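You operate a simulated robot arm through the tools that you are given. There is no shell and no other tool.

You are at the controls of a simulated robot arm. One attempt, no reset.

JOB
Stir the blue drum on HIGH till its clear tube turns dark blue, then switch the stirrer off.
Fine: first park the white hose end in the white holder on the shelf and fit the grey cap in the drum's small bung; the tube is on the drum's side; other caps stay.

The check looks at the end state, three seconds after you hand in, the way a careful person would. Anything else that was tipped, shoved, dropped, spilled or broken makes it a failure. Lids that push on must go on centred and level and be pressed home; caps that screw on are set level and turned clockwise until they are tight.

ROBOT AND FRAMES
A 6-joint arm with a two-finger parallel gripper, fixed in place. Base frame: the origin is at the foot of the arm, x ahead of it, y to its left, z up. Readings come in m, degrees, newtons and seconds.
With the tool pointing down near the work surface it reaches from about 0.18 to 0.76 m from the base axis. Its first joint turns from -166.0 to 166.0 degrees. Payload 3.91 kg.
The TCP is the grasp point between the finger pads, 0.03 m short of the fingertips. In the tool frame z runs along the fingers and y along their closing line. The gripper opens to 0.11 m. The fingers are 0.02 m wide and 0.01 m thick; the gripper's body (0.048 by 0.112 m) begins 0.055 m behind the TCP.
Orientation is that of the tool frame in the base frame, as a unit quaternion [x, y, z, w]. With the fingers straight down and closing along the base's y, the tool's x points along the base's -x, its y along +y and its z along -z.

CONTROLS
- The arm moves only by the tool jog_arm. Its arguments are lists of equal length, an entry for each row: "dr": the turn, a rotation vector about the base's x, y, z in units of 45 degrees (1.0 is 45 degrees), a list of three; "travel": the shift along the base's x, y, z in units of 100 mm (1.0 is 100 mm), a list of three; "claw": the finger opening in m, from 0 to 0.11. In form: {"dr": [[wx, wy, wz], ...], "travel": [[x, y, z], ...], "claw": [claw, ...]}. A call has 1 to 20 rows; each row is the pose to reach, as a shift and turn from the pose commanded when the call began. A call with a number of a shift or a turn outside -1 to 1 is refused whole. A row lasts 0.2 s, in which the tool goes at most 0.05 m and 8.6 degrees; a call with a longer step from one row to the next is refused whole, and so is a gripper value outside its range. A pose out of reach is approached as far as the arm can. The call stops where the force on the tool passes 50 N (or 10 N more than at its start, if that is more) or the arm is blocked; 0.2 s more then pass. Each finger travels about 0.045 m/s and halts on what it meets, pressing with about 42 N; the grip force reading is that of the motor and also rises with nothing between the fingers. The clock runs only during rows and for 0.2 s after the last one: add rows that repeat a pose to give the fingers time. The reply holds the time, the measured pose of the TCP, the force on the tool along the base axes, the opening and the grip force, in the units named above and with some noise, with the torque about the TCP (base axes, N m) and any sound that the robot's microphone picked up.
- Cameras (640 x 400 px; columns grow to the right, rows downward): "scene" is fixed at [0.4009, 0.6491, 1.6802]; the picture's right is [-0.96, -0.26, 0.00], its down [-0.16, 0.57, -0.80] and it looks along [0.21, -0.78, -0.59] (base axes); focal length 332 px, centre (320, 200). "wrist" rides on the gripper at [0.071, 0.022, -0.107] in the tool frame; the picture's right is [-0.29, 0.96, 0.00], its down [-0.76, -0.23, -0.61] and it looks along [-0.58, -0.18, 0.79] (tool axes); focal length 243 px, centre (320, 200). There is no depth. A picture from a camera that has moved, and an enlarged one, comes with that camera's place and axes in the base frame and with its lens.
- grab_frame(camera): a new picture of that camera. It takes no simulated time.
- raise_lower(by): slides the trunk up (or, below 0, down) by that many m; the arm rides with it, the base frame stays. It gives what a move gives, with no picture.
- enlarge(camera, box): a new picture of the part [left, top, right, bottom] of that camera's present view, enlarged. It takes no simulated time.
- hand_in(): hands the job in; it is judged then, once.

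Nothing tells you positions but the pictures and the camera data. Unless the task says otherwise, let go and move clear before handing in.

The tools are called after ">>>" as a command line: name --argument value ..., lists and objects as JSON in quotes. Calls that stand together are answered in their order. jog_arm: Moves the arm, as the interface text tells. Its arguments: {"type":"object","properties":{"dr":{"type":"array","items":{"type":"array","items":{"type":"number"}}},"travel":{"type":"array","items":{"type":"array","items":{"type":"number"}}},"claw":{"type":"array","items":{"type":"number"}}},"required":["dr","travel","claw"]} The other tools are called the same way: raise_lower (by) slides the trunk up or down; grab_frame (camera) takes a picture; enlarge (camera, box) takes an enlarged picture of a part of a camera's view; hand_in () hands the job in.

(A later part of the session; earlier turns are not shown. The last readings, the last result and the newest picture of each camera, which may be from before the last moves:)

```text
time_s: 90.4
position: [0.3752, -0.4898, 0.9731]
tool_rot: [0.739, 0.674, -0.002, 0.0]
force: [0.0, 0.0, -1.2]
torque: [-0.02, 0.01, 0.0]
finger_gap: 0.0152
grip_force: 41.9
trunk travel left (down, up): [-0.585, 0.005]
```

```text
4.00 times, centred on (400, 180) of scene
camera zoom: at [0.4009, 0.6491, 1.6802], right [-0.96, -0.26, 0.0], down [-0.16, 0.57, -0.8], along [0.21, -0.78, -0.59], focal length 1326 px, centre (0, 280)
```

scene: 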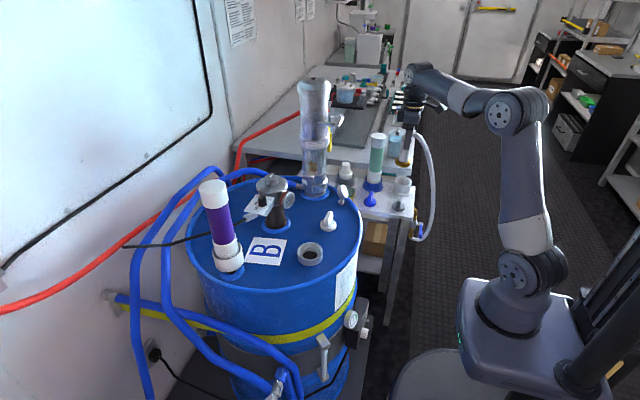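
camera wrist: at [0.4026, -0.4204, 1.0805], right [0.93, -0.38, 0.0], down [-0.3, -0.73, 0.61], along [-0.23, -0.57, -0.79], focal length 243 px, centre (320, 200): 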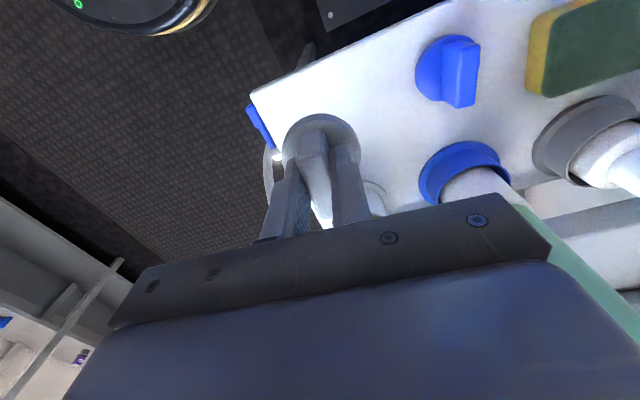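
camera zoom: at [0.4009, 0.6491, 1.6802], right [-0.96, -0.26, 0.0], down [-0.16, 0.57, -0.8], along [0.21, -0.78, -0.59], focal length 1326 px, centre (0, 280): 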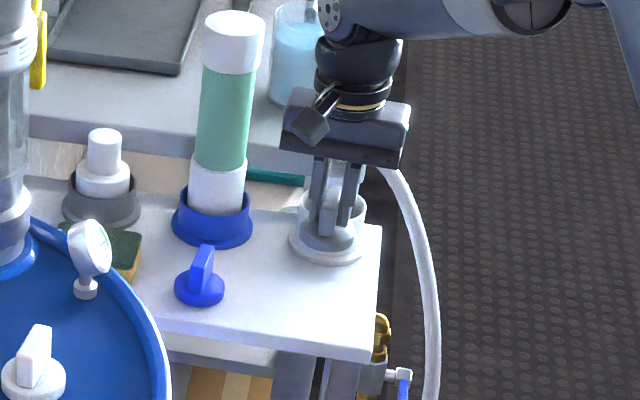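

The cap is up and level in the fingers. I'll carry it to the drum, winding the wrist counter-clockwise on the way so there's room to turn clockwise later.

>>> jog_arm --dr '[[0, 0, 0.16], [0, 0, 0.32], [0, 0, 0.48], [0, 0, 0.64], [0, 0, 0.8], [0, 0, 0.8]]' --travel '[[0, 0.1, 0.2], [0, 0.25, 0.45], [0, 0.4, 0.7], [0.02, 0.6, 0.9], [0.02, 0.8, 1.0], [0.02, 0.8, 1.0]]' --claw '[0.005, 0.005, 0.005, 0.005, 0.005, 0.005]'

>>> jog_arm --dr '[[0, 0, 0.16], [0, 0, 0.32], [0, 0, 0.48], [0, 0, 0.64], [0, 0, 0.8], [0, 0, 0.8]]' --travel '[[0.02, 0.2, 0.05], [0.06, 0.4, 0.1], [0.1, 0.6, 0.15], [0.15, 0.8, 0.15], [0.2, 1.0, 0.15], [0.2, 1.0, 0.15]]' --claw '[0.005, 0.005, 0.005, 0.005, 0.005, 0.005]'

>>> jog_arm --dr '[[0, 0, 0.16], [0, 0, 0.32], [0, 0, 0.48], [0, 0, 0.64], [0, 0, 0.8], [0, 0, 0.8]]' --travel '[[0.1, 0.2, 0], [0.2, 0.4, 0], [0.3, 0.6, 0], [0.4, 0.8, 0], [0.5, 1.0, 0], [0.5, 1.0, 0]]' --claw '[0.005, 0.005, 0.005, 0.005, 0.005, 0.005]'

>>> jog_arm --dr '[[0, 0, 0.16], [0, 0, 0.32], [0, 0, 0.48], [0, 0, 0.64], [0, 0, 0.8], [0, 0, 0.8]]' --travel '[[0.15, 0.2, 0], [0.3, 0.4, 0], [0.45, 0.6, 0], [0.6, 0.8, 0], [0.75, 1.0, 0], [0.75, 1.0, 0]]' --claw '[0.005, 0.005, 0.005, 0.005, 0.005, 0.005]'

>>> grab_frame --camera "wrist"

>>> grab_frame --camera "scene"

```text
time_s: 91.8
position: [0.3765, -0.4101, 1.0745]
tool_rot: [0.494, 0.87, -0.003, 0.0]
force: [-0.2, -0.1, -0.6]
torque: [-0.02, 0.01, -0.01]
finger_gap: 0.0152
grip_force: 41.8
trunk travel left (down, up): [-0.585, 0.005]
```

```text
time_s: 93.2
position: [0.3979, -0.3118, 1.0862]
tool_rot: [0.201, 0.98, -0.002, 0.001]
force: [0.6, 0.2, 0.4]
torque: [-0.02, -0.01, 0.03]
finger_gap: 0.0152
grip_force: 42.5
trunk travel left (down, up): [-0.585, 0.005]
```

```text
time_s: 94.6
position: [0.447, -0.2116, 1.0866]
tool_rot: [-0.112, 0.994, -0.001, 0.002]
force: [0.5, 0.0, -0.7]
torque: [0.01, 0.03, 0.03]
finger_gap: 0.0151
grip_force: 42.1
trunk travel left (down, up): [-0.585, 0.005]
```

```text
time_s: 96.0
position: [0.5234, -0.1102, 1.0886]
tool_rot: [-0.413, 0.911, 0.0, 0.003]
force: [-0.5, -0.6, -0.5]
torque: [-0.01, 0.0, 0.01]
finger_gap: 0.0153
grip_force: 42.5
trunk travel left (down, up): [-0.585, 0.005]
```

```text
taken
camera wrist: at [0.4581, -0.1495, 1.195], right [-0.53, 0.85, 0.0], down [0.67, 0.42, 0.61], along [0.52, 0.32, -0.79], focal length 243 px, centre (320, 200)
```

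wrist: 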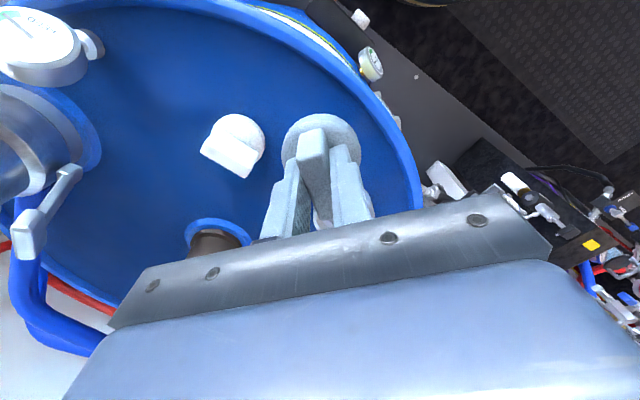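

```text
taken
```

scene: 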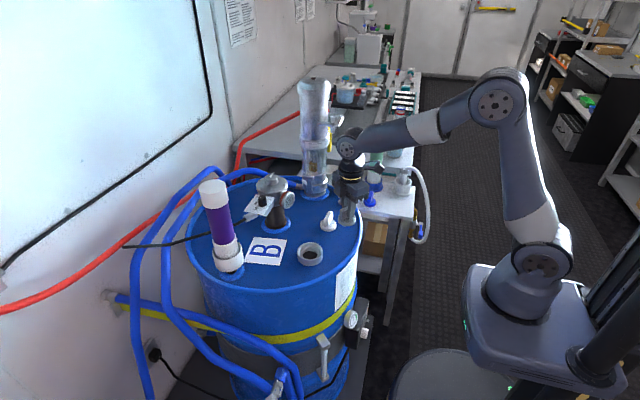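

>>> jog_arm --dr '[[0, 0, 0.16], [0, 0, 0.32], [0, 0, 0.48], [0, 0, 0.64], [0, 0, 0.8], [0, 0, 0.8]]' --travel '[[0.15, 0.15, 0], [0.35, 0.35, 0], [0.55, 0.55, 0], [0.75, 0.75, 0], [0.88, 0.9, 0], [0.88, 0.9, 0]]' --claw '[0.005, 0.005, 0.005, 0.005, 0.005, 0.005]'

>>> grab_frame --camera "wrist"

>>> enlarge --camera "scene" --box '[260, 170, 380, 290]'

```text
time_s: 97.4
position: [0.6117, -0.0213, 1.0879]
tool_rot: [-0.674, 0.739, 0.0, 0.002]
force: [0.7, -0.6, -0.4]
torque: [0.0, 0.03, -0.02]
finger_gap: 0.0149
grip_force: 41.8
trunk travel left (down, up): [-0.585, 0.005]
```

```text
taken
camera wrist: at [0.5813, -0.0894, 1.1952], right [-0.93, 0.38, 0.0], down [0.3, 0.73, 0.61], along [0.23, 0.57, -0.79], focal length 243 px, centre (320, 200)
```

wrist: 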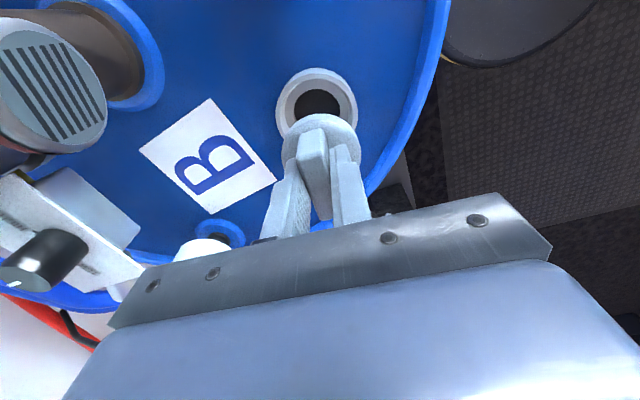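

```text
3.33 times, centred on (320, 230) of scene
camera zoom: at [0.4009, 0.6491, 1.6802], right [-0.96, -0.26, 0.0], down [-0.16, 0.57, -0.8], along [0.21, -0.78, -0.59], focal length 1105 px, centre (320, 100)
```

zoom: 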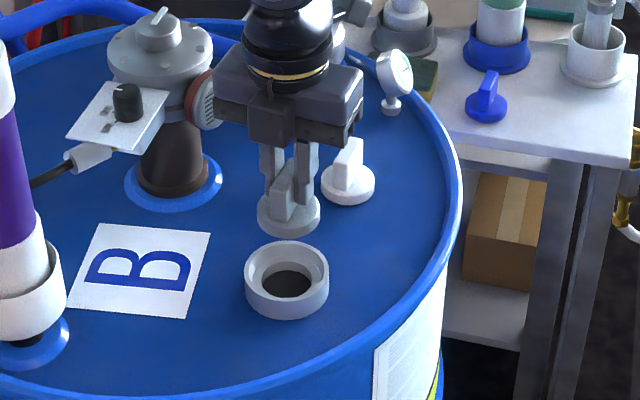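

>>> enlarge --camera "wrist" --box '[260, 50, 380, 170]'

>>> enlarge --camera "scene" --box '[280, 210, 340, 280]'

```text
3.33 times, centred on (320, 110) of wrist
camera zoom: at [0.5813, -0.0894, 1.1952], right [-0.93, 0.38, 0.0], down [0.3, 0.73, 0.61], along [0.23, 0.57, -0.79], focal length 809 px, centre (320, 500)
```

zoom: 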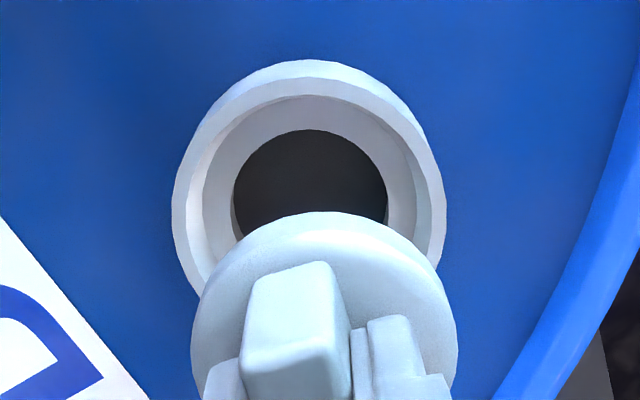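

```text
5.71 times, centred on (310, 245) of scene
camera zoom: at [0.4009, 0.6491, 1.6802], right [-0.96, -0.26, 0.0], down [-0.16, 0.57, -0.8], along [0.21, -0.78, -0.59], focal length 1895 px, centre (377, -57)
```

zoom: 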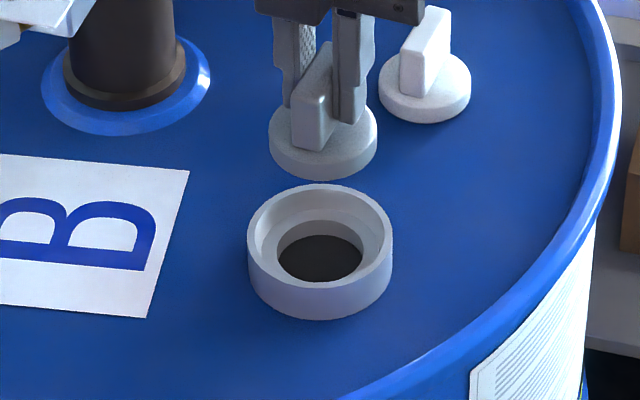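

The bung collar centre is about 4 mm off from the cap axis. I'll correct and lower until the cap is just above the collar, then check.

>>> jog_arm --dr '[[0, 0, 0], [0, 0, 0], [0, 0, 0], [0, 0, 0]]' --travel '[[0.02, 0.005, -0.15], [0.038, 0.01, -0.3], [0.038, 0.01, -0.45], [0.038, 0.01, -0.45]]' --claw '[0.005, 0.005, 0.005, 0.005]'

>>> enlarge --camera "wrist" --box '[260, 50, 380, 170]'

>>> enlarge --camera "scene" --box '[280, 210, 340, 280]'

```text
time_s: 98.4
position: [0.6147, -0.0209, 1.0421]
tool_rot: [-0.673, 0.739, 0.0, 0.003]
force: [-0.7, 0.3, -0.5]
torque: [0.0, 0.05, 0.0]
finger_gap: 0.0152
grip_force: 42.2
trunk travel left (down, up): [-0.585, 0.005]
```

```text
3.33 times, centred on (320, 110) of wrist
camera zoom: at [0.5846, -0.0886, 1.1499], right [-0.93, 0.38, 0.0], down [0.3, 0.73, 0.61], along [0.23, 0.57, -0.79], focal length 809 px, centre (320, 500)
```

zoom: 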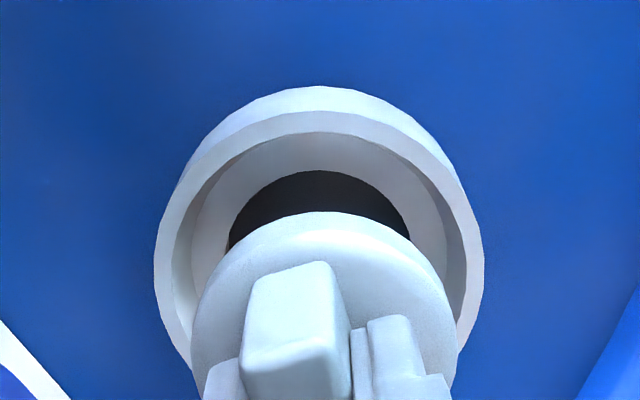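

```text
5.71 times, centred on (310, 245) of scene
camera zoom: at [0.4009, 0.6491, 1.6802], right [-0.96, -0.26, 0.0], down [-0.16, 0.57, -0.8], along [0.21, -0.78, -0.59], focal length 1895 px, centre (377, -57)
```

zoom: 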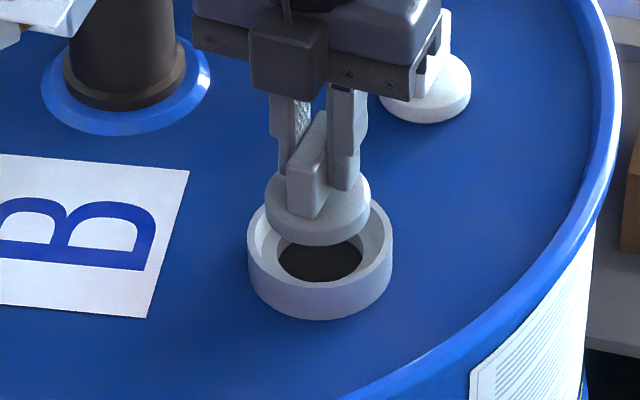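

The cap is centred over the bung in both views. I'm lowering it slowly until contact.

>>> jog_arm --dr '[[0, 0, 0], [0, 0, 0], [0, 0, 0], [0, 0, 0], [0, 0, 0]]' --travel '[[0, 0, -0.06], [0, 0, -0.12], [0, 0, -0.17], [0, 0, -0.21], [0, 0, -0.24]]' --claw '[0.005, 0.005, 0.005, 0.005, 0.005]'

>>> enlarge --camera "wrist" --box '[260, 50, 380, 170]'

>>> enlarge --camera "scene" --box '[280, 210, 340, 280]'

```text
time_s: 99.6
position: [0.614, -0.0201, 1.0195]
tool_rot: [-0.674, 0.739, 0.001, 0.003]
force: [0.0, 0.2, -2.0]
torque: [0.0, 0.02, 0.01]
finger_gap: 0.0153
grip_force: 42.1
trunk travel left (down, up): [-0.585, 0.005]
```

```text
3.33 times, centred on (320, 110) of wrist
camera zoom: at [0.5844, -0.0883, 1.1256], right [-0.93, 0.38, 0.0], down [0.3, 0.73, 0.61], along [0.23, 0.57, -0.79], focal length 809 px, centre (320, 500)
```

zoom: 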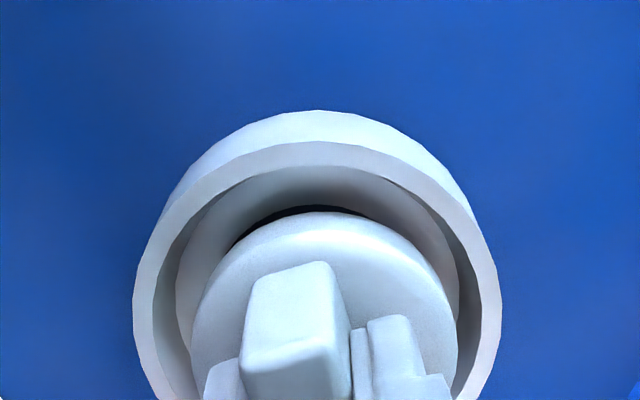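

```text
5.71 times, centred on (310, 245) of scene
camera zoom: at [0.4009, 0.6491, 1.6802], right [-0.96, -0.26, 0.0], down [-0.16, 0.57, -0.8], along [0.21, -0.78, -0.59], focal length 1895 px, centre (377, -57)
```

zoom: 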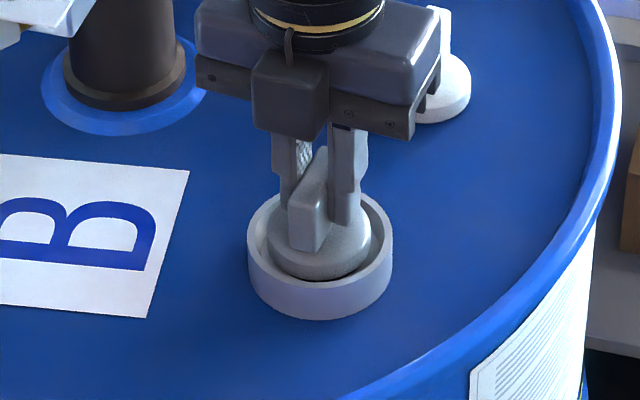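

>>> jog_arm --dr '[[0, 0, 0], [0, 0, 0], [0, 0, 0], [0, 0, 0], [0, 0, 0]]' --travel '[[0.01, 0, -0.02], [0.012, -0.004, -0.04], [0.012, -0.004, -0.06], [0.012, -0.004, -0.08], [0.012, -0.004, -0.1]]' --claw '[0.005, 0.005, 0.005, 0.005, 0.005]'

>>> enlarge --camera "wrist" --box '[260, 50, 380, 170]'

>>> enlarge --camera "scene" --box '[280, 210, 340, 280]'

```text
time_s: 100.8
position: [0.6155, -0.0207, 1.013]
tool_rot: [-0.674, 0.739, -0.002, 0.006]
force: [1.0, -0.8, 30.2]
torque: [0.49, 0.39, 0.01]
finger_gap: 0.0153
grip_force: 41.9
trunk travel left (down, up): [-0.585, 0.005]
```

```text
3.33 times, centred on (320, 110) of wrist
camera zoom: at [0.5849, -0.0891, 1.1193], right [-0.93, 0.38, -0.01], down [0.29, 0.73, 0.61], along [0.24, 0.57, -0.79], focal length 809 px, centre (320, 500)
```

zoom: 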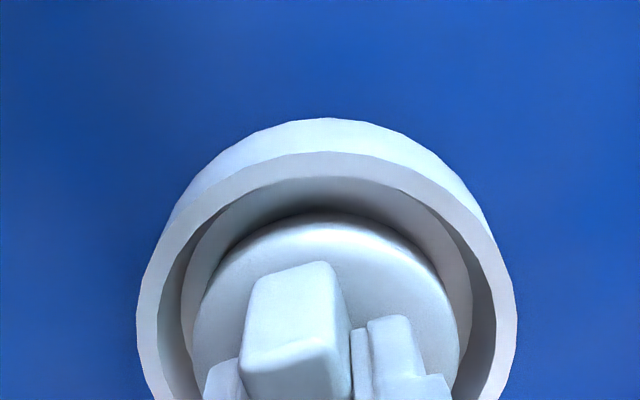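

```text
5.71 times, centred on (310, 245) of scene
camera zoom: at [0.4009, 0.6491, 1.6802], right [-0.96, -0.26, 0.0], down [-0.16, 0.57, -0.8], along [0.21, -0.78, -0.59], focal length 1895 px, centre (377, -57)
```

zoom: 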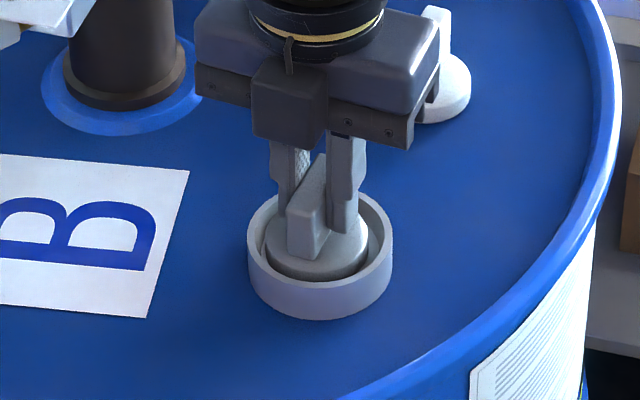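

The cap is down on the seat with about 30 N of contact and well centred. I'll ease the push and turn clockwise, watching the torque.

>>> jog_arm --dr '[[0, 0, 0], [0, 0, -0.15], [0, 0, -0.3], [0, 0, -0.45], [0, 0, -0.6], [0, 0, -0.75], [0, 0, -0.9]]' --travel '[[0, 0, 0.015], [0, 0, 0.015], [0, 0, 0.015], [0, 0, 0.015], [0, 0, 0.015], [0, 0, 0.015], [0, 0, 0.015]]' --claw '[0.005, 0.005, 0.005, 0.005, 0.005, 0.005, 0.005]'

>>> enlarge --camera "scene" --box '[280, 210, 340, 280]'

>>> grab_frame --camera "wrist"

```text
time_s: 102.4
position: [0.6142, -0.0205, 1.0123]
tool_rot: [-0.376, 0.927, -0.001, 0.004]
force: [-3.0, -0.9, 30.1]
torque: [0.22, 0.26, 0.28]
finger_gap: 0.0154
grip_force: 42.1
trunk travel left (down, up): [-0.585, 0.005]
```

```text
5.71 times, centred on (310, 245) of scene
camera zoom: at [0.4009, 0.6491, 1.6802], right [-0.96, -0.26, 0.0], down [-0.16, 0.57, -0.8], along [0.21, -0.78, -0.59], focal length 1895 px, centre (377, -57)
```

zoom: 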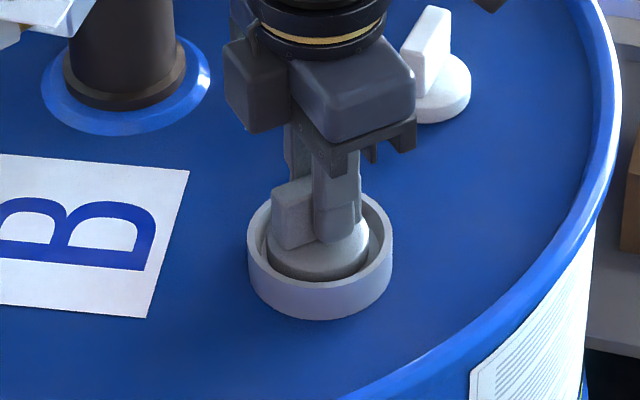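

```text
taken
camera wrist: at [0.5453, -0.0536, 1.1189], right [-0.46, 0.89, 0.0], down [0.7, 0.36, 0.61], along [0.55, 0.28, -0.79], focal length 243 px, centre (320, 200)
```

wrist: 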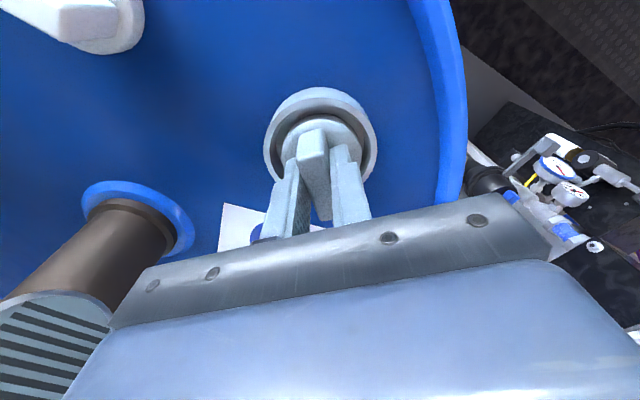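

>>> jog_arm --dr '[[0, 0, -0.15], [0, 0, -0.3], [0, 0, -0.45], [0, 0, -0.6], [0, 0, -0.75], [0, 0, -0.9], [0, 0, -0.9]]' --travel '[[0, 0, 0], [0, 0, 0], [0, 0, 0], [0, 0, 0], [0, 0, 0], [0, 0, 0], [0, 0, 0]]' --claw '[0.005, 0.005, 0.005, 0.005, 0.005, 0.005, 0.005]'

>>> enlarge --camera "scene" --box '[280, 210, 340, 280]'

>>> enlarge --camera "wrist" --box '[240, 60, 400, 220]'

```text
time_s: 104.0
position: [0.6144, -0.0206, 1.0111]
tool_rot: [-0.031, 0.999, -0.002, 0.004]
force: [0.4, 3.0, 28.7]
torque: [0.25, -0.27, 0.08]
finger_gap: 0.0151
grip_force: 41.7
trunk travel left (down, up): [-0.585, 0.005]
```

```text
5.71 times, centred on (310, 245) of scene
camera zoom: at [0.4009, 0.6491, 1.6802], right [-0.96, -0.26, 0.0], down [-0.16, 0.57, -0.8], along [0.21, -0.78, -0.59], focal length 1895 px, centre (377, -57)
```

zoom: 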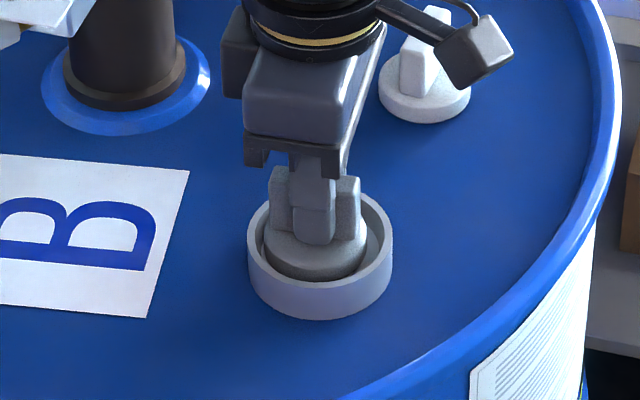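

```text
2.50 times, centred on (320, 140) of wrist
camera zoom: at [0.5398, -0.0016, 1.1186], right [0.23, 0.97, 0.0], down [0.77, -0.18, 0.61], along [0.6, -0.14, -0.79], focal length 606 px, centre (320, 350)
```

zoom: 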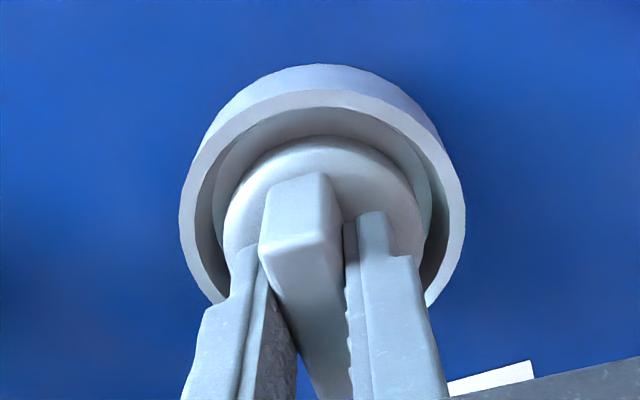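

The cap is sinking slightly as it turns, from 1.0130 to 1.0111, which suggests it's threading in. I'll keep turning clockwise with a light downward follow.

>>> jog_arm --dr '[[0, 0, -0.15], [0, 0, -0.3], [0, 0, -0.45], [0, 0, -0.6], [0, 0, -0.75], [0, 0, -0.9], [0, 0, -0.9]]' --travel '[[0, 0, 0], [0, 0, 0], [0, 0, 0], [0, 0, 0], [0, 0, 0], [0, 0, 0], [0, 0, 0]]' --claw '[0.005, 0.005, 0.005, 0.005, 0.005, 0.005, 0.005]'

>>> jog_arm --dr '[[0, 0, -0.15], [0, 0, -0.3], [0, 0, -0.45], [0, 0, -0.6], [0, 0, -0.75], [0, 0, -0.9], [0, 0, -0.9]]' --travel '[[0, 0, 0], [0, 0, 0], [0, 0, 0], [0, 0, 0], [0, 0, 0], [0, 0, 0], [0, 0, 0]]' --claw '[0.005, 0.005, 0.005, 0.005, 0.005, 0.005, 0.005]'

>>> enlarge --camera "scene" --box '[280, 210, 340, 280]'

```text
time_s: 105.6
position: [0.614, -0.0213, 1.0114]
tool_rot: [0.316, 0.949, -0.003, 0.003]
force: [1.4, 4.3, 28.7]
torque: [0.0, -0.31, 0.1]
finger_gap: 0.0156
grip_force: 41.6
trunk travel left (down, up): [-0.585, 0.005]
```

```text
time_s: 107.2
position: [0.6149, -0.0208, 1.0107]
tool_rot: [0.625, 0.781, -0.003, 0.0]
force: [1.3, 5.2, 23.0]
torque: [-0.01, -0.16, 0.06]
finger_gap: 0.0152
grip_force: 42.1
trunk travel left (down, up): [-0.585, 0.005]
```

```text
5.71 times, centred on (310, 245) of scene
camera zoom: at [0.4009, 0.6491, 1.6802], right [-0.96, -0.26, 0.0], down [-0.16, 0.57, -0.8], along [0.21, -0.78, -0.59], focal length 1895 px, centre (377, -57)
```

zoom: 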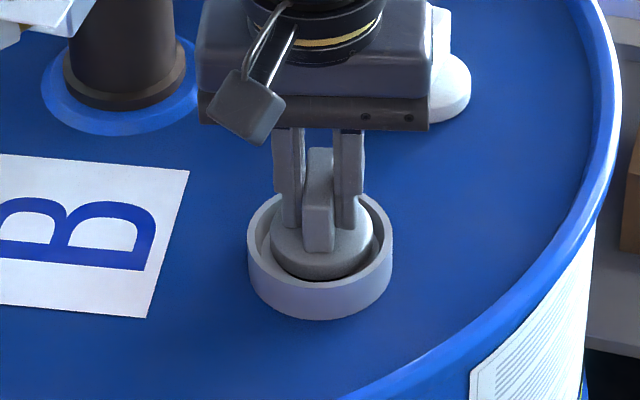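

>>> jog_arm --dr '[[0, 0, -0.15], [0, 0, -0.3], [0, 0, -0.45], [0, 0, -0.6], [0, 0, -0.75], [0, 0, -0.9], [0, 0, -0.9]]' --travel '[[0, 0, 0], [0, 0, 0], [0, 0, 0], [0, 0, 0], [0, 0, 0], [0, 0, 0], [0, 0, 0]]' --claw '[0.005, 0.005, 0.005, 0.005, 0.005, 0.005, 0.005]'

>>> jog_arm --dr '[[0, 0, -0.15], [0, 0, -0.3], [0, 0, -0.45], [0, 0, -0.6], [0, 0, -0.75], [0, 0, -0.9], [0, 0, -0.9]]' --travel '[[0, 0, 0], [0, 0, 0], [0, 0, 0], [0, 0, 0], [0, 0, 0], [0, 0, 0], [0, 0, 0]]' --claw '[0.005, 0.005, 0.005, 0.005, 0.005, 0.005, 0.005]'

>>> enlarge --camera "scene" --box '[280, 210, 340, 280]'

>>> grab_frame --camera "wrist"

```text
time_s: 108.8
position: [0.617, -0.0209, 1.0102]
tool_rot: [0.857, 0.516, -0.002, 0.0]
force: [12.9, 5.0, 24.0]
torque: [-0.07, -0.28, 0.19]
finger_gap: 0.0151
grip_force: 41.1
trunk travel left (down, up): [-0.585, 0.005]
```

```text
time_s: 110.4
position: [0.6162, -0.0221, 1.0107]
tool_rot: [0.982, 0.187, 0.0, -0.001]
force: [10.5, -1.9, 23.9]
torque: [-0.28, -0.12, 0.22]
finger_gap: 0.0155
grip_force: 41.8
trunk travel left (down, up): [-0.585, 0.005]
```

```text
5.71 times, centred on (310, 245) of scene
camera zoom: at [0.4009, 0.6491, 1.6802], right [-0.96, -0.26, 0.0], down [-0.16, 0.57, -0.8], along [0.21, -0.78, -0.59], focal length 1895 px, centre (377, -57)
```

zoom: 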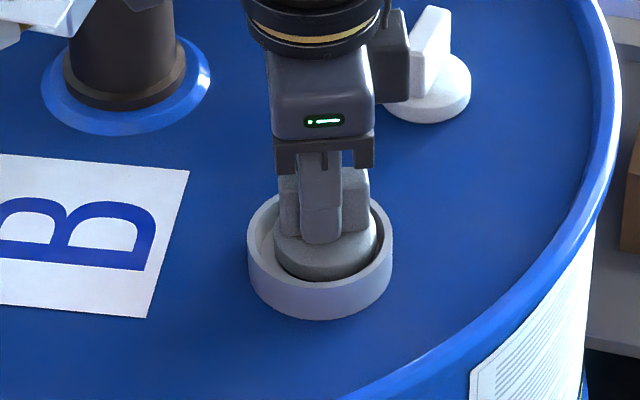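

```text
taken
camera wrist: at [0.6889, -0.0144, 1.1184], right [0.08, -1.0, 0.0], down [-0.79, -0.07, 0.61], along [-0.61, -0.05, -0.79], focal length 243 px, centre (320, 200)
```

wrist: 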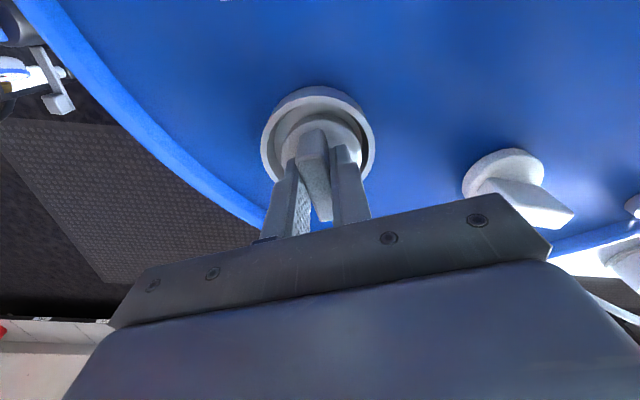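

The turning torque stays low, so I'll test whether the cap is threaded by pulling up gently a few millimetres.

>>> jog_arm --dr '[[0, 0, 0], [0, 0, 0], [0, 0, 0], [0, 0, 0]]' --travel '[[0, 0, 0.02], [0, 0, 0.04], [0, 0, 0.05], [0, 0, 0.05]]' --claw '[0.005, 0.005, 0.005, 0.005]'

>>> enlarge --camera "scene" --box '[280, 210, 340, 280]'

>>> enlarge --camera "wrist" --box '[240, 60, 400, 220]'

```text
time_s: 111.4
position: [0.6144, -0.021, 1.0151]
tool_rot: [0.982, 0.188, -0.005, -0.002]
force: [2.1, 1.8, 1.1]
torque: [0.07, -0.04, -0.02]
finger_gap: 0.0155
grip_force: 41.9
trunk travel left (down, up): [-0.585, 0.005]
```

```text
5.71 times, centred on (310, 245) of scene
camera zoom: at [0.4009, 0.6491, 1.6802], right [-0.96, -0.26, 0.0], down [-0.16, 0.57, -0.8], along [0.21, -0.78, -0.59], focal length 1895 px, centre (377, -57)
```

zoom: 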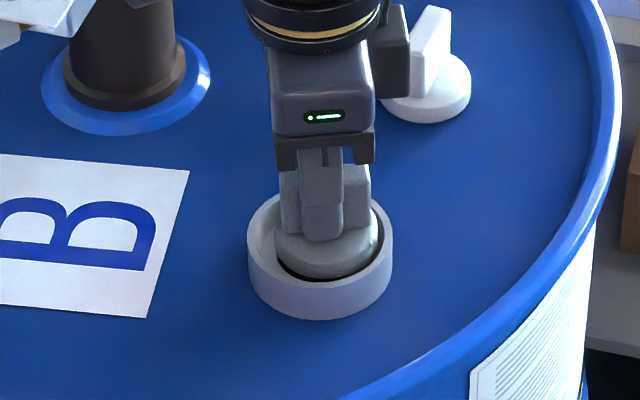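

```text
2.50 times, centred on (320, 140) of wrist
camera zoom: at [0.6887, -0.0132, 1.1214], right [0.08, -1.0, 0.0], down [-0.79, -0.07, 0.61], along [-0.61, -0.05, -0.79], focal length 606 px, centre (320, 350)
```

zoom: 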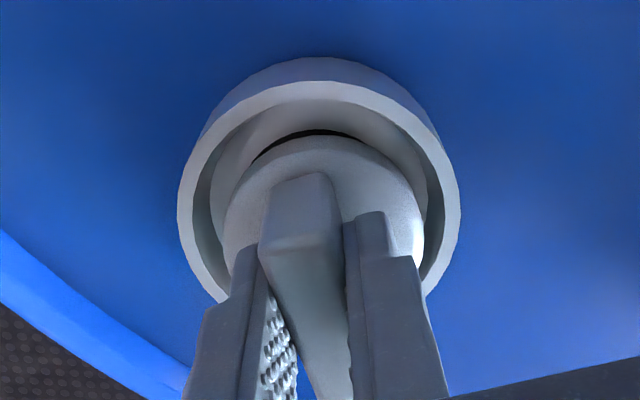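

The cap lifts freely, so it isn't threaded. I'll lift it clear and tilt it toward the scene camera to see its underside.

>>> jog_arm --dr '[[0, 0, 0], [0, 0, 0], [0, 0, 0.15], [0, 0, 0.3], [0, 0, 0.45], [0, 0, 0.6], [0, 0, 0.75], [0, 0, 0.9]]' --travel '[[0, 0, 0.15], [0, 0, 0.3], [0, 0, 0.45], [0, 0, 0.6], [0, 0, 0.75], [0, 0, 0.9], [0, 0, 1.0], [0, 0, 1.0]]' --claw '[0.005, 0.005, 0.005, 0.005, 0.005, 0.005, 0.005, 0.005]'

>>> jog_arm --dr '[[0, 0, 0.15], [0, 0, 0.3], [0, 0, 0.45], [0, 0, 0.6], [0, 0, 0.75], [0, 0, 0.9], [0, 0, 0.9]]' --travel '[[-0.15, -0.05, 0.1], [-0.3, -0.1, 0.3], [-0.45, -0.15, 0.5], [-0.6, -0.2, 0.7], [-0.75, -0.25, 0.9], [-0.9, -0.3, 1.0], [-0.9, -0.3, 1.0]]' --claw '[0.005, 0.005, 0.005, 0.005, 0.005, 0.005, 0.005]'

>>> jog_arm --dr '[[0, 0, 0.15], [0, 0, 0.3], [0, 0, 0.45], [0, 0, 0.6], [0, 0, 0.75], [0, 0, 0.9], [0, 0, 0.9]]' --travel '[[0, 0, 0], [0, 0, 0], [0, 0, 0], [0, 0, 0], [0, 0, 0], [0, 0, 0], [0, 0, 0]]' --claw '[0.005, 0.005, 0.005, 0.005, 0.005, 0.005, 0.005]'

>>> jog_arm --dr '[[0.15, 0, 0], [0.3, 0, 0], [0.45, 0, 0], [0.6, 0, 0], [0.75, 0, 0], [0.9, 0, 0], [0.9, 0, 0]]' --travel '[[0, 0, 0], [0, 0, 0], [0, 0, 0], [0, 0, 0], [0, 0, 0], [0, 0, 0], [0, 0, 0]]' --claw '[0.005, 0.005, 0.005, 0.005, 0.005, 0.005, 0.005]'

>>> grab_frame --camera "scene"

```text
time_s: 113.2
position: [0.6152, -0.0212, 1.1157]
tool_rot: [0.856, 0.518, -0.002, -0.001]
force: [-0.4, 0.0, -0.6]
torque: [0.01, -0.01, 0.04]
finger_gap: 0.0151
grip_force: 41.5
trunk travel left (down, up): [-0.585, 0.005]
```

```text
time_s: 114.8
position: [0.5254, -0.0506, 1.2154]
tool_rot: [0.623, 0.782, -0.002, 0.0]
force: [-0.3, -0.5, -0.7]
torque: [-0.01, 0.02, -0.03]
finger_gap: 0.0152
grip_force: 42.3
trunk travel left (down, up): [-0.585, 0.005]
```

```text
time_s: 116.4
position: [0.5254, -0.051, 1.215]
tool_rot: [0.314, 0.949, -0.002, 0.001]
force: [-0.2, -0.3, -1.2]
torque: [0.03, -0.02, -0.01]
finger_gap: 0.0152
grip_force: 42.0
trunk travel left (down, up): [-0.585, 0.005]
```

```text
time_s: 118.0
position: [0.5247, -0.0504, 1.2149]
tool_rot: [0.297, 0.891, 0.327, -0.108]
force: [0.0, 0.5, -0.9]
torque: [-0.01, -0.01, 0.01]
finger_gap: 0.0154
grip_force: 42.4
trunk travel left (down, up): [-0.585, 0.005]
```

```text
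taken
```

scene: 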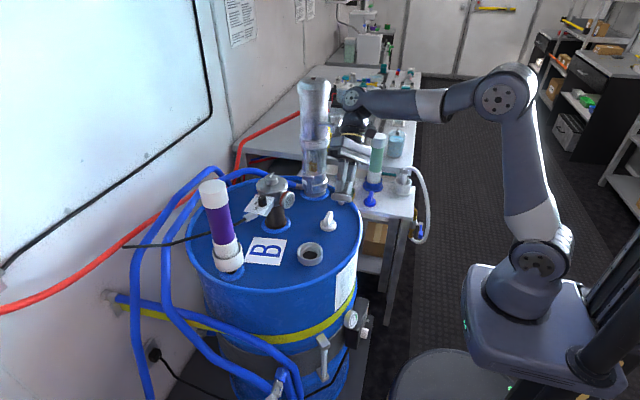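

>>> enlarge --camera "scene" --box '[315, 130, 395, 210]'

```text
5.00 times, centred on (355, 170) of scene
camera zoom: at [0.4009, 0.6491, 1.6802], right [-0.96, -0.26, 0.0], down [-0.16, 0.57, -0.8], along [0.21, -0.78, -0.59], focal length 1658 px, centre (145, 350)
```

zoom: 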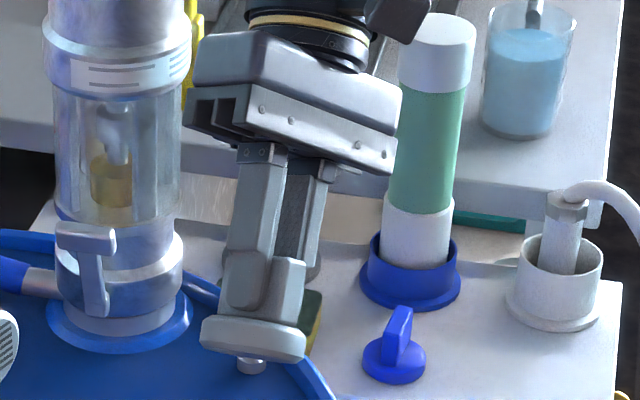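

There's a small stub under the disc. I'll tilt further to see it clearly.

>>> jog_arm --dr '[[0.15, 0, 0], [0.3, 0, 0], [0.45, 0, 0], [0.6, 0, 0], [0.6, 0, 0]]' --travel '[[0, 0, 0], [0, 0, 0], [0, 0, 0], [0, 0, 0], [0, 0, 0]]' --claw '[0.005, 0.005, 0.005, 0.005, 0.005]'

>>> enlarge --camera "scene" --box '[315, 130, 395, 210]'

>>> enlarge --camera "scene" --box '[325, 170, 375, 220]'

```text
time_s: 119.2
position: [0.5253, -0.0513, 1.2145]
tool_rot: [0.264, 0.79, 0.526, -0.174]
force: [0.0, 0.3, 0.2]
torque: [0.01, -0.03, -0.02]
finger_gap: 0.0154
grip_force: 41.7
trunk travel left (down, up): [-0.585, 0.005]
```

```text
5.00 times, centred on (355, 170) of scene
camera zoom: at [0.4009, 0.6491, 1.6802], right [-0.96, -0.26, 0.0], down [-0.16, 0.57, -0.8], along [0.21, -0.78, -0.59], focal length 1658 px, centre (145, 350)
```

zoom: 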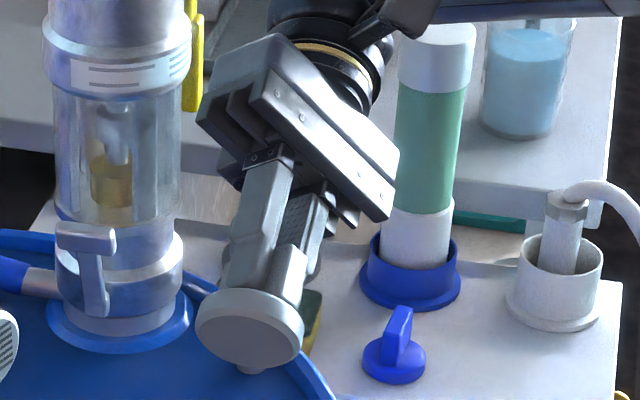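

```text
8.00 times, centred on (350, 195) of scene
camera zoom: at [0.4009, 0.6491, 1.6802], right [-0.96, -0.26, 0.0], down [-0.16, 0.57, -0.8], along [0.21, -0.78, -0.59], focal length 2653 px, centre (80, 240)
```

zoom: 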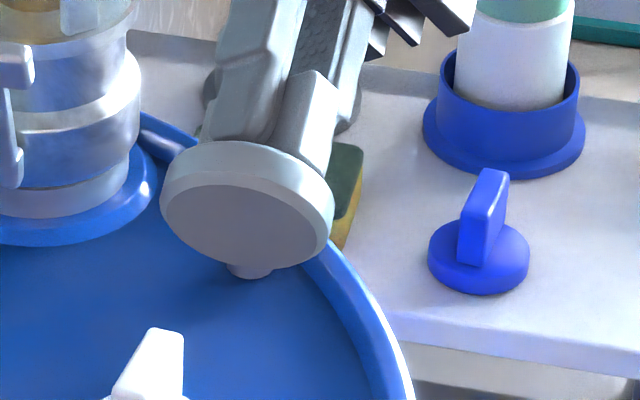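

That stub was only the gauge behind it: the cap's underside is a flat disc. So it must seat in the collar and be turned home. I'll un-tilt, go back over the bung, and centre it more carefully using two wrist yaw angles.

>>> jog_arm --dr '[[-0.15, 0, 0], [-0.3, 0, 0], [-0.45, 0, 0], [-0.6, 0, 0], [-0.75, 0, 0], [-0.75, 0, 0]]' --travel '[[0, 0, 0], [0, 0, 0], [0, 0, 0], [0, 0, 0], [0, 0, 0], [0, 0, 0]]' --claw '[0.005, 0.005, 0.005, 0.005, 0.005, 0.005]'

>>> jog_arm --dr '[[-0.15, 0, 0], [-0.3, 0, 0], [-0.45, 0, 0], [-0.6, 0, 0], [-0.75, 0, 0], [-0.75, 0, 0]]' --travel '[[0, 0, 0], [0, 0, 0], [0, 0, 0], [0, 0, 0], [0, 0, 0], [0, 0, 0]]' --claw '[0.005, 0.005, 0.005, 0.005, 0.005, 0.005]'

>>> jog_arm --dr '[[0, 0, 0.15], [0, 0, 0.3], [0, 0, 0.45], [0, 0, 0.6], [0, 0, 0.75], [0, 0, 0.81], [0, 0, 0.81]]' --travel '[[0.2, 0.05, 0], [0.4, 0.1, 0], [0.6, 0.2, -0.1], [0.75, 0.3, -0.3], [0.89, 0.3, -0.5], [0.895, 0.3, -0.8], [0.895, 0.3, -1.0]]' --claw '[0.005, 0.005, 0.005, 0.005, 0.005, 0.005, 0.005]'

>>> grab_frame --camera "wrist"

```text
time_s: 120.6
position: [0.5258, -0.051, 1.216]
tool_rot: [0.303, 0.909, 0.272, -0.091]
force: [0.2, -0.5, 0.2]
torque: [0.0, 0.01, 0.03]
finger_gap: 0.015
grip_force: 42.1
trunk travel left (down, up): [-0.585, 0.005]
```

```text
time_s: 122.0
position: [0.5256, -0.0505, 1.2158]
tool_rot: [0.316, 0.949, -0.004, 0.002]
force: [0.1, -0.4, -0.9]
torque: [-0.03, 0.02, -0.03]
finger_gap: 0.0154
grip_force: 42.1
trunk travel left (down, up): [-0.585, 0.005]
```

```text
time_s: 123.6
position: [0.6152, -0.0205, 1.1143]
tool_rot: [0.003, 1.0, -0.002, 0.001]
force: [-0.5, -0.1, -0.6]
torque: [-0.03, -0.01, -0.01]
finger_gap: 0.0153
grip_force: 41.8
trunk travel left (down, up): [-0.585, 0.005]
```

```text
taken
camera wrist: at [0.5418, 0.0028, 1.2216], right [0.3, 0.96, 0.0], down [0.76, -0.23, 0.61], along [0.58, -0.18, -0.79], focal length 243 px, centre (320, 200)
```

wrist: 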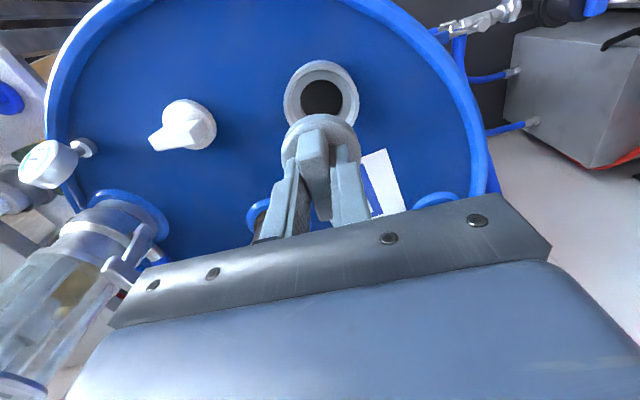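

>>> jog_arm --dr '[[0, 0, 0], [0, 0, 0], [0, 0, 0], [0, 0, 0]]' --travel '[[0, 0, -0.3], [0, 0, -0.6], [0, 0, -0.79], [0, 0, -0.79]]' --claw '[0.005, 0.005, 0.005, 0.005]'

>>> enlarge --camera "wrist" --box '[250, 50, 390, 180]'

>>> enlarge --camera "scene" --box '[285, 220, 335, 270]'

```text
time_s: 124.6
position: [0.6159, -0.0205, 1.037]
tool_rot: [0.003, 1.0, -0.001, 0.001]
force: [0.6, 0.6, -1.5]
torque: [0.0, 0.02, -0.01]
finger_gap: 0.0153
grip_force: 42.3
trunk travel left (down, up): [-0.585, 0.005]
```

```text
3.08 times, centred on (320, 115) of wrist
camera zoom: at [0.5427, 0.0031, 1.143], right [0.3, 0.96, 0.0], down [0.76, -0.23, 0.61], along [0.58, -0.18, -0.79], focal length 746 px, centre (320, 462)
```

zoom: 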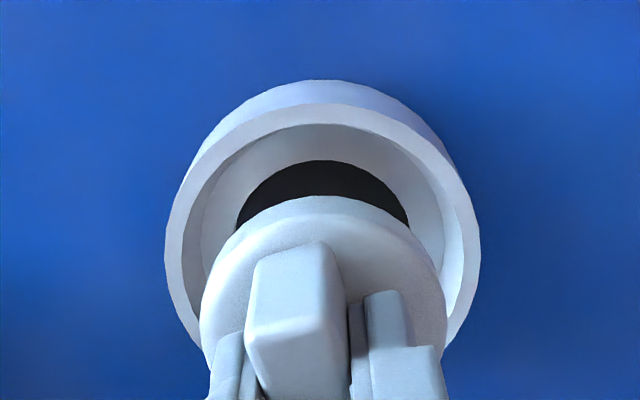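

```text
8.00 times, centred on (310, 245) of scene
camera zoom: at [0.4009, 0.6491, 1.6802], right [-0.96, -0.26, 0.0], down [-0.16, 0.57, -0.8], along [0.21, -0.78, -0.59], focal length 2653 px, centre (400, -160)
```

zoom: 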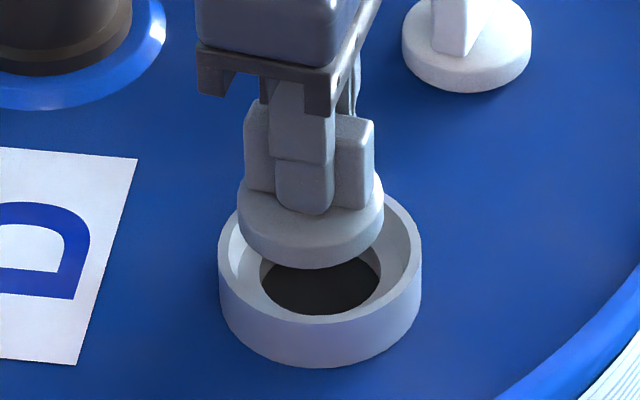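

The cap is held about 3 mm off-centre along its wing, so it orbited as I turned it. I'll set it down centred in the bung, release, and re-grip it on the true axis.

>>> jog_arm --dr '[[0, 0, 0], [0, 0, 0], [0, 0, 0], [0, 0, 0], [0, 0, 0]]' --travel '[[-0.02, 0.004, -0.05], [-0.033, 0.007, -0.1], [-0.033, 0.007, -0.16], [-0.033, 0.007, -0.21], [-0.033, 0.007, -0.23]]' --claw '[0.005, 0.005, 0.005, 0.005, 0.005]'

>>> jog_arm --dr '[[0, 0, 0], [0, 0, 0], [0, 0, 0]]' --travel '[[0, 0, -0.01], [0, 0, -0.02], [0, 0, -0.025]]' --claw '[0.005, 0.005, 0.005]'

>>> enlarge --camera "wrist" --box '[250, 50, 390, 180]'

>>> enlarge --camera "scene" --box '[285, 220, 335, 270]'

```text
time_s: 125.8
position: [0.6123, -0.0206, 1.0123]
tool_rot: [0.004, 1.0, -0.003, 0.003]
force: [-0.2, 0.0, -0.5]
torque: [-0.04, 0.0, 0.02]
finger_gap: 0.0153
grip_force: 41.7
trunk travel left (down, up): [-0.585, 0.005]
```

```text
time_s: 126.6
position: [0.6115, -0.0211, 1.0107]
tool_rot: [0.004, 1.0, -0.001, 0.002]
force: [-0.1, 0.7, 7.0]
torque: [0.16, 0.06, 0.01]
finger_gap: 0.0152
grip_force: 42.4
trunk travel left (down, up): [-0.585, 0.005]
```

```text
3.08 times, centred on (320, 115) of wrist
camera zoom: at [0.5388, 0.0033, 1.1187], right [0.3, 0.96, 0.0], down [0.75, -0.23, 0.61], along [0.59, -0.18, -0.79], focal length 746 px, centre (320, 462)
```

zoom: 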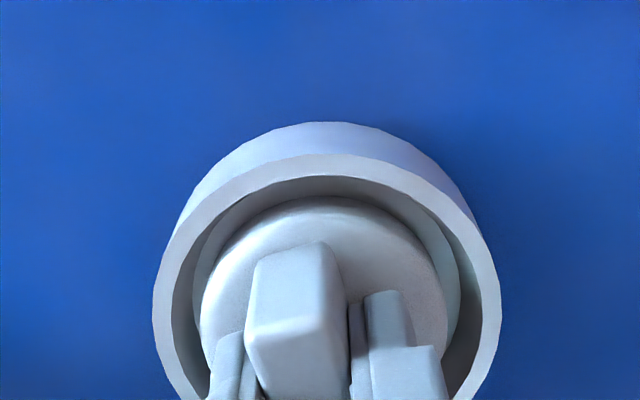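

```text
8.00 times, centred on (310, 245) of scene
camera zoom: at [0.4009, 0.6491, 1.6802], right [-0.96, -0.26, 0.0], down [-0.16, 0.57, -0.8], along [0.21, -0.78, -0.59], focal length 2653 px, centre (400, -160)
```

zoom: 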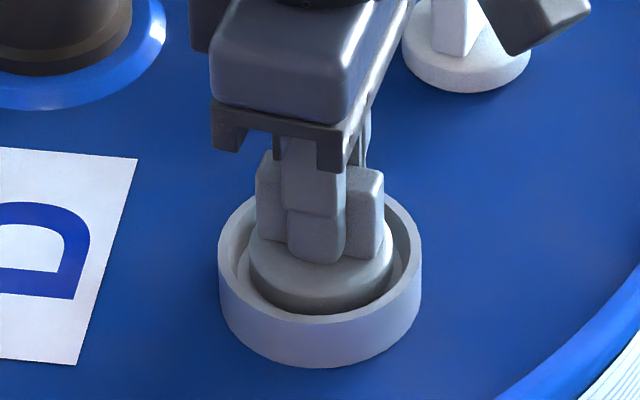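

The cap is now seated within about 1 mm of centre. I'll nudge +y slightly, release, shift 3 mm to the cap's axis, and re-grip.

>>> jog_arm --dr '[[0, 0, 0], [0, 0, 0], [0, 0, 0], [0, 0, 0], [0, 0, 0], [0, 0, 0], [0, 0, 0]]' --travel '[[0, 0.008, 0.01], [0, 0.008, 0.01], [0, 0.008, 0.01], [0, 0.008, 0.01], [0.015, 0.008, 0], [0.031, 0.008, -0.015], [0.031, 0.008, -0.015]]' --claw '[0.005, 0.015, 0.03, 0.036, 0.036, 0.036, 0.036]'

>>> enlarge --camera "wrist" --box '[250, 50, 390, 220]'

>>> enlarge --camera "scene" --box '[285, 220, 335, 270]'

```text
time_s: 128.2
position: [0.6145, -0.0191, 1.0089]
tool_rot: [0.004, 1.0, -0.001, 0.002]
force: [0.6, -0.4, 0.0]
torque: [0.01, -0.02, 0.01]
finger_gap: 0.0359
grip_force: 0.0
trunk travel left (down, up): [-0.585, 0.005]
```

```text
2.35 times, centred on (320, 135) of wrist
camera zoom: at [0.5421, 0.0044, 1.1162], right [0.3, 0.96, 0.0], down [0.76, -0.23, 0.61], along [0.58, -0.18, -0.79], focal length 571 px, centre (320, 353)
```

zoom: 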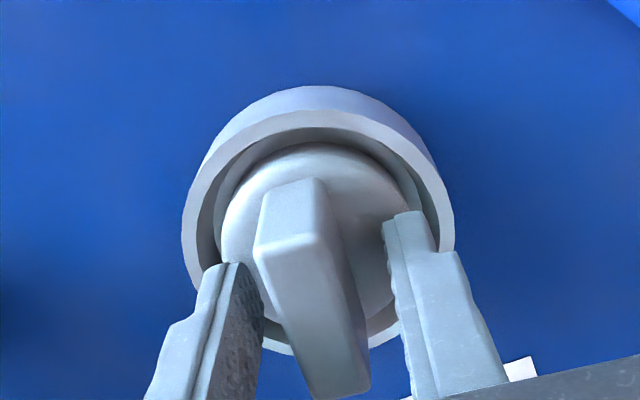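

```text
8.00 times, centred on (310, 245) of scene
camera zoom: at [0.4009, 0.6491, 1.6802], right [-0.96, -0.26, 0.0], down [-0.16, 0.57, -0.8], along [0.21, -0.78, -0.59], focal length 2653 px, centre (400, -160)
```

zoom: 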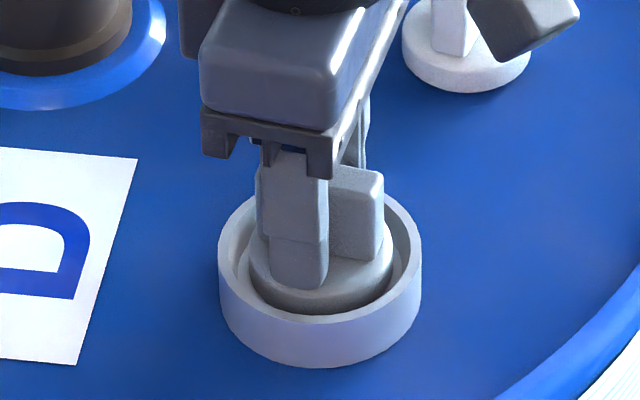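

Centred on the cap's axis. Gripping the wing again.

>>> jog_arm --dr '[[0, 0, 0], [0, 0, 0], [0, 0, 0], [0, 0, 0]]' --travel '[[0, 0, 0], [0, 0, 0], [0, 0, 0], [0, 0, 0]]' --claw '[0.02, 0.005, 0.005, 0.005]'

>>> enlarge --camera "wrist" --box '[250, 50, 390, 220]'

>>> enlarge --camera "scene" --box '[285, 220, 335, 270]'

```text
time_s: 129.2
position: [0.6146, -0.0193, 1.0088]
tool_rot: [0.003, 1.0, -0.001, 0.001]
force: [-0.4, -0.2, -0.6]
torque: [0.01, -0.01, 0.02]
finger_gap: 0.015
grip_force: 41.8
trunk travel left (down, up): [-0.585, 0.005]
```

```text
2.35 times, centred on (320, 135) of wrist
camera zoom: at [0.542, 0.0044, 1.1163], right [0.3, 0.96, 0.0], down [0.76, -0.23, 0.61], along [0.58, -0.18, -0.79], focal length 571 px, centre (320, 353)
```

zoom: 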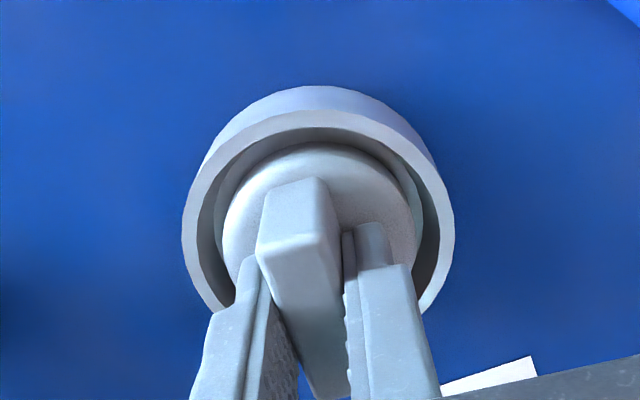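

```text
8.00 times, centred on (310, 245) of scene
camera zoom: at [0.4009, 0.6491, 1.6802], right [-0.96, -0.26, 0.0], down [-0.16, 0.57, -0.8], along [0.21, -0.78, -0.59], focal length 2653 px, centre (400, -160)
```

zoom: 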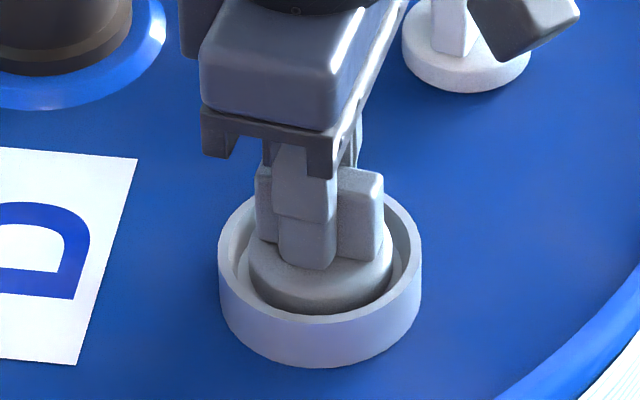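

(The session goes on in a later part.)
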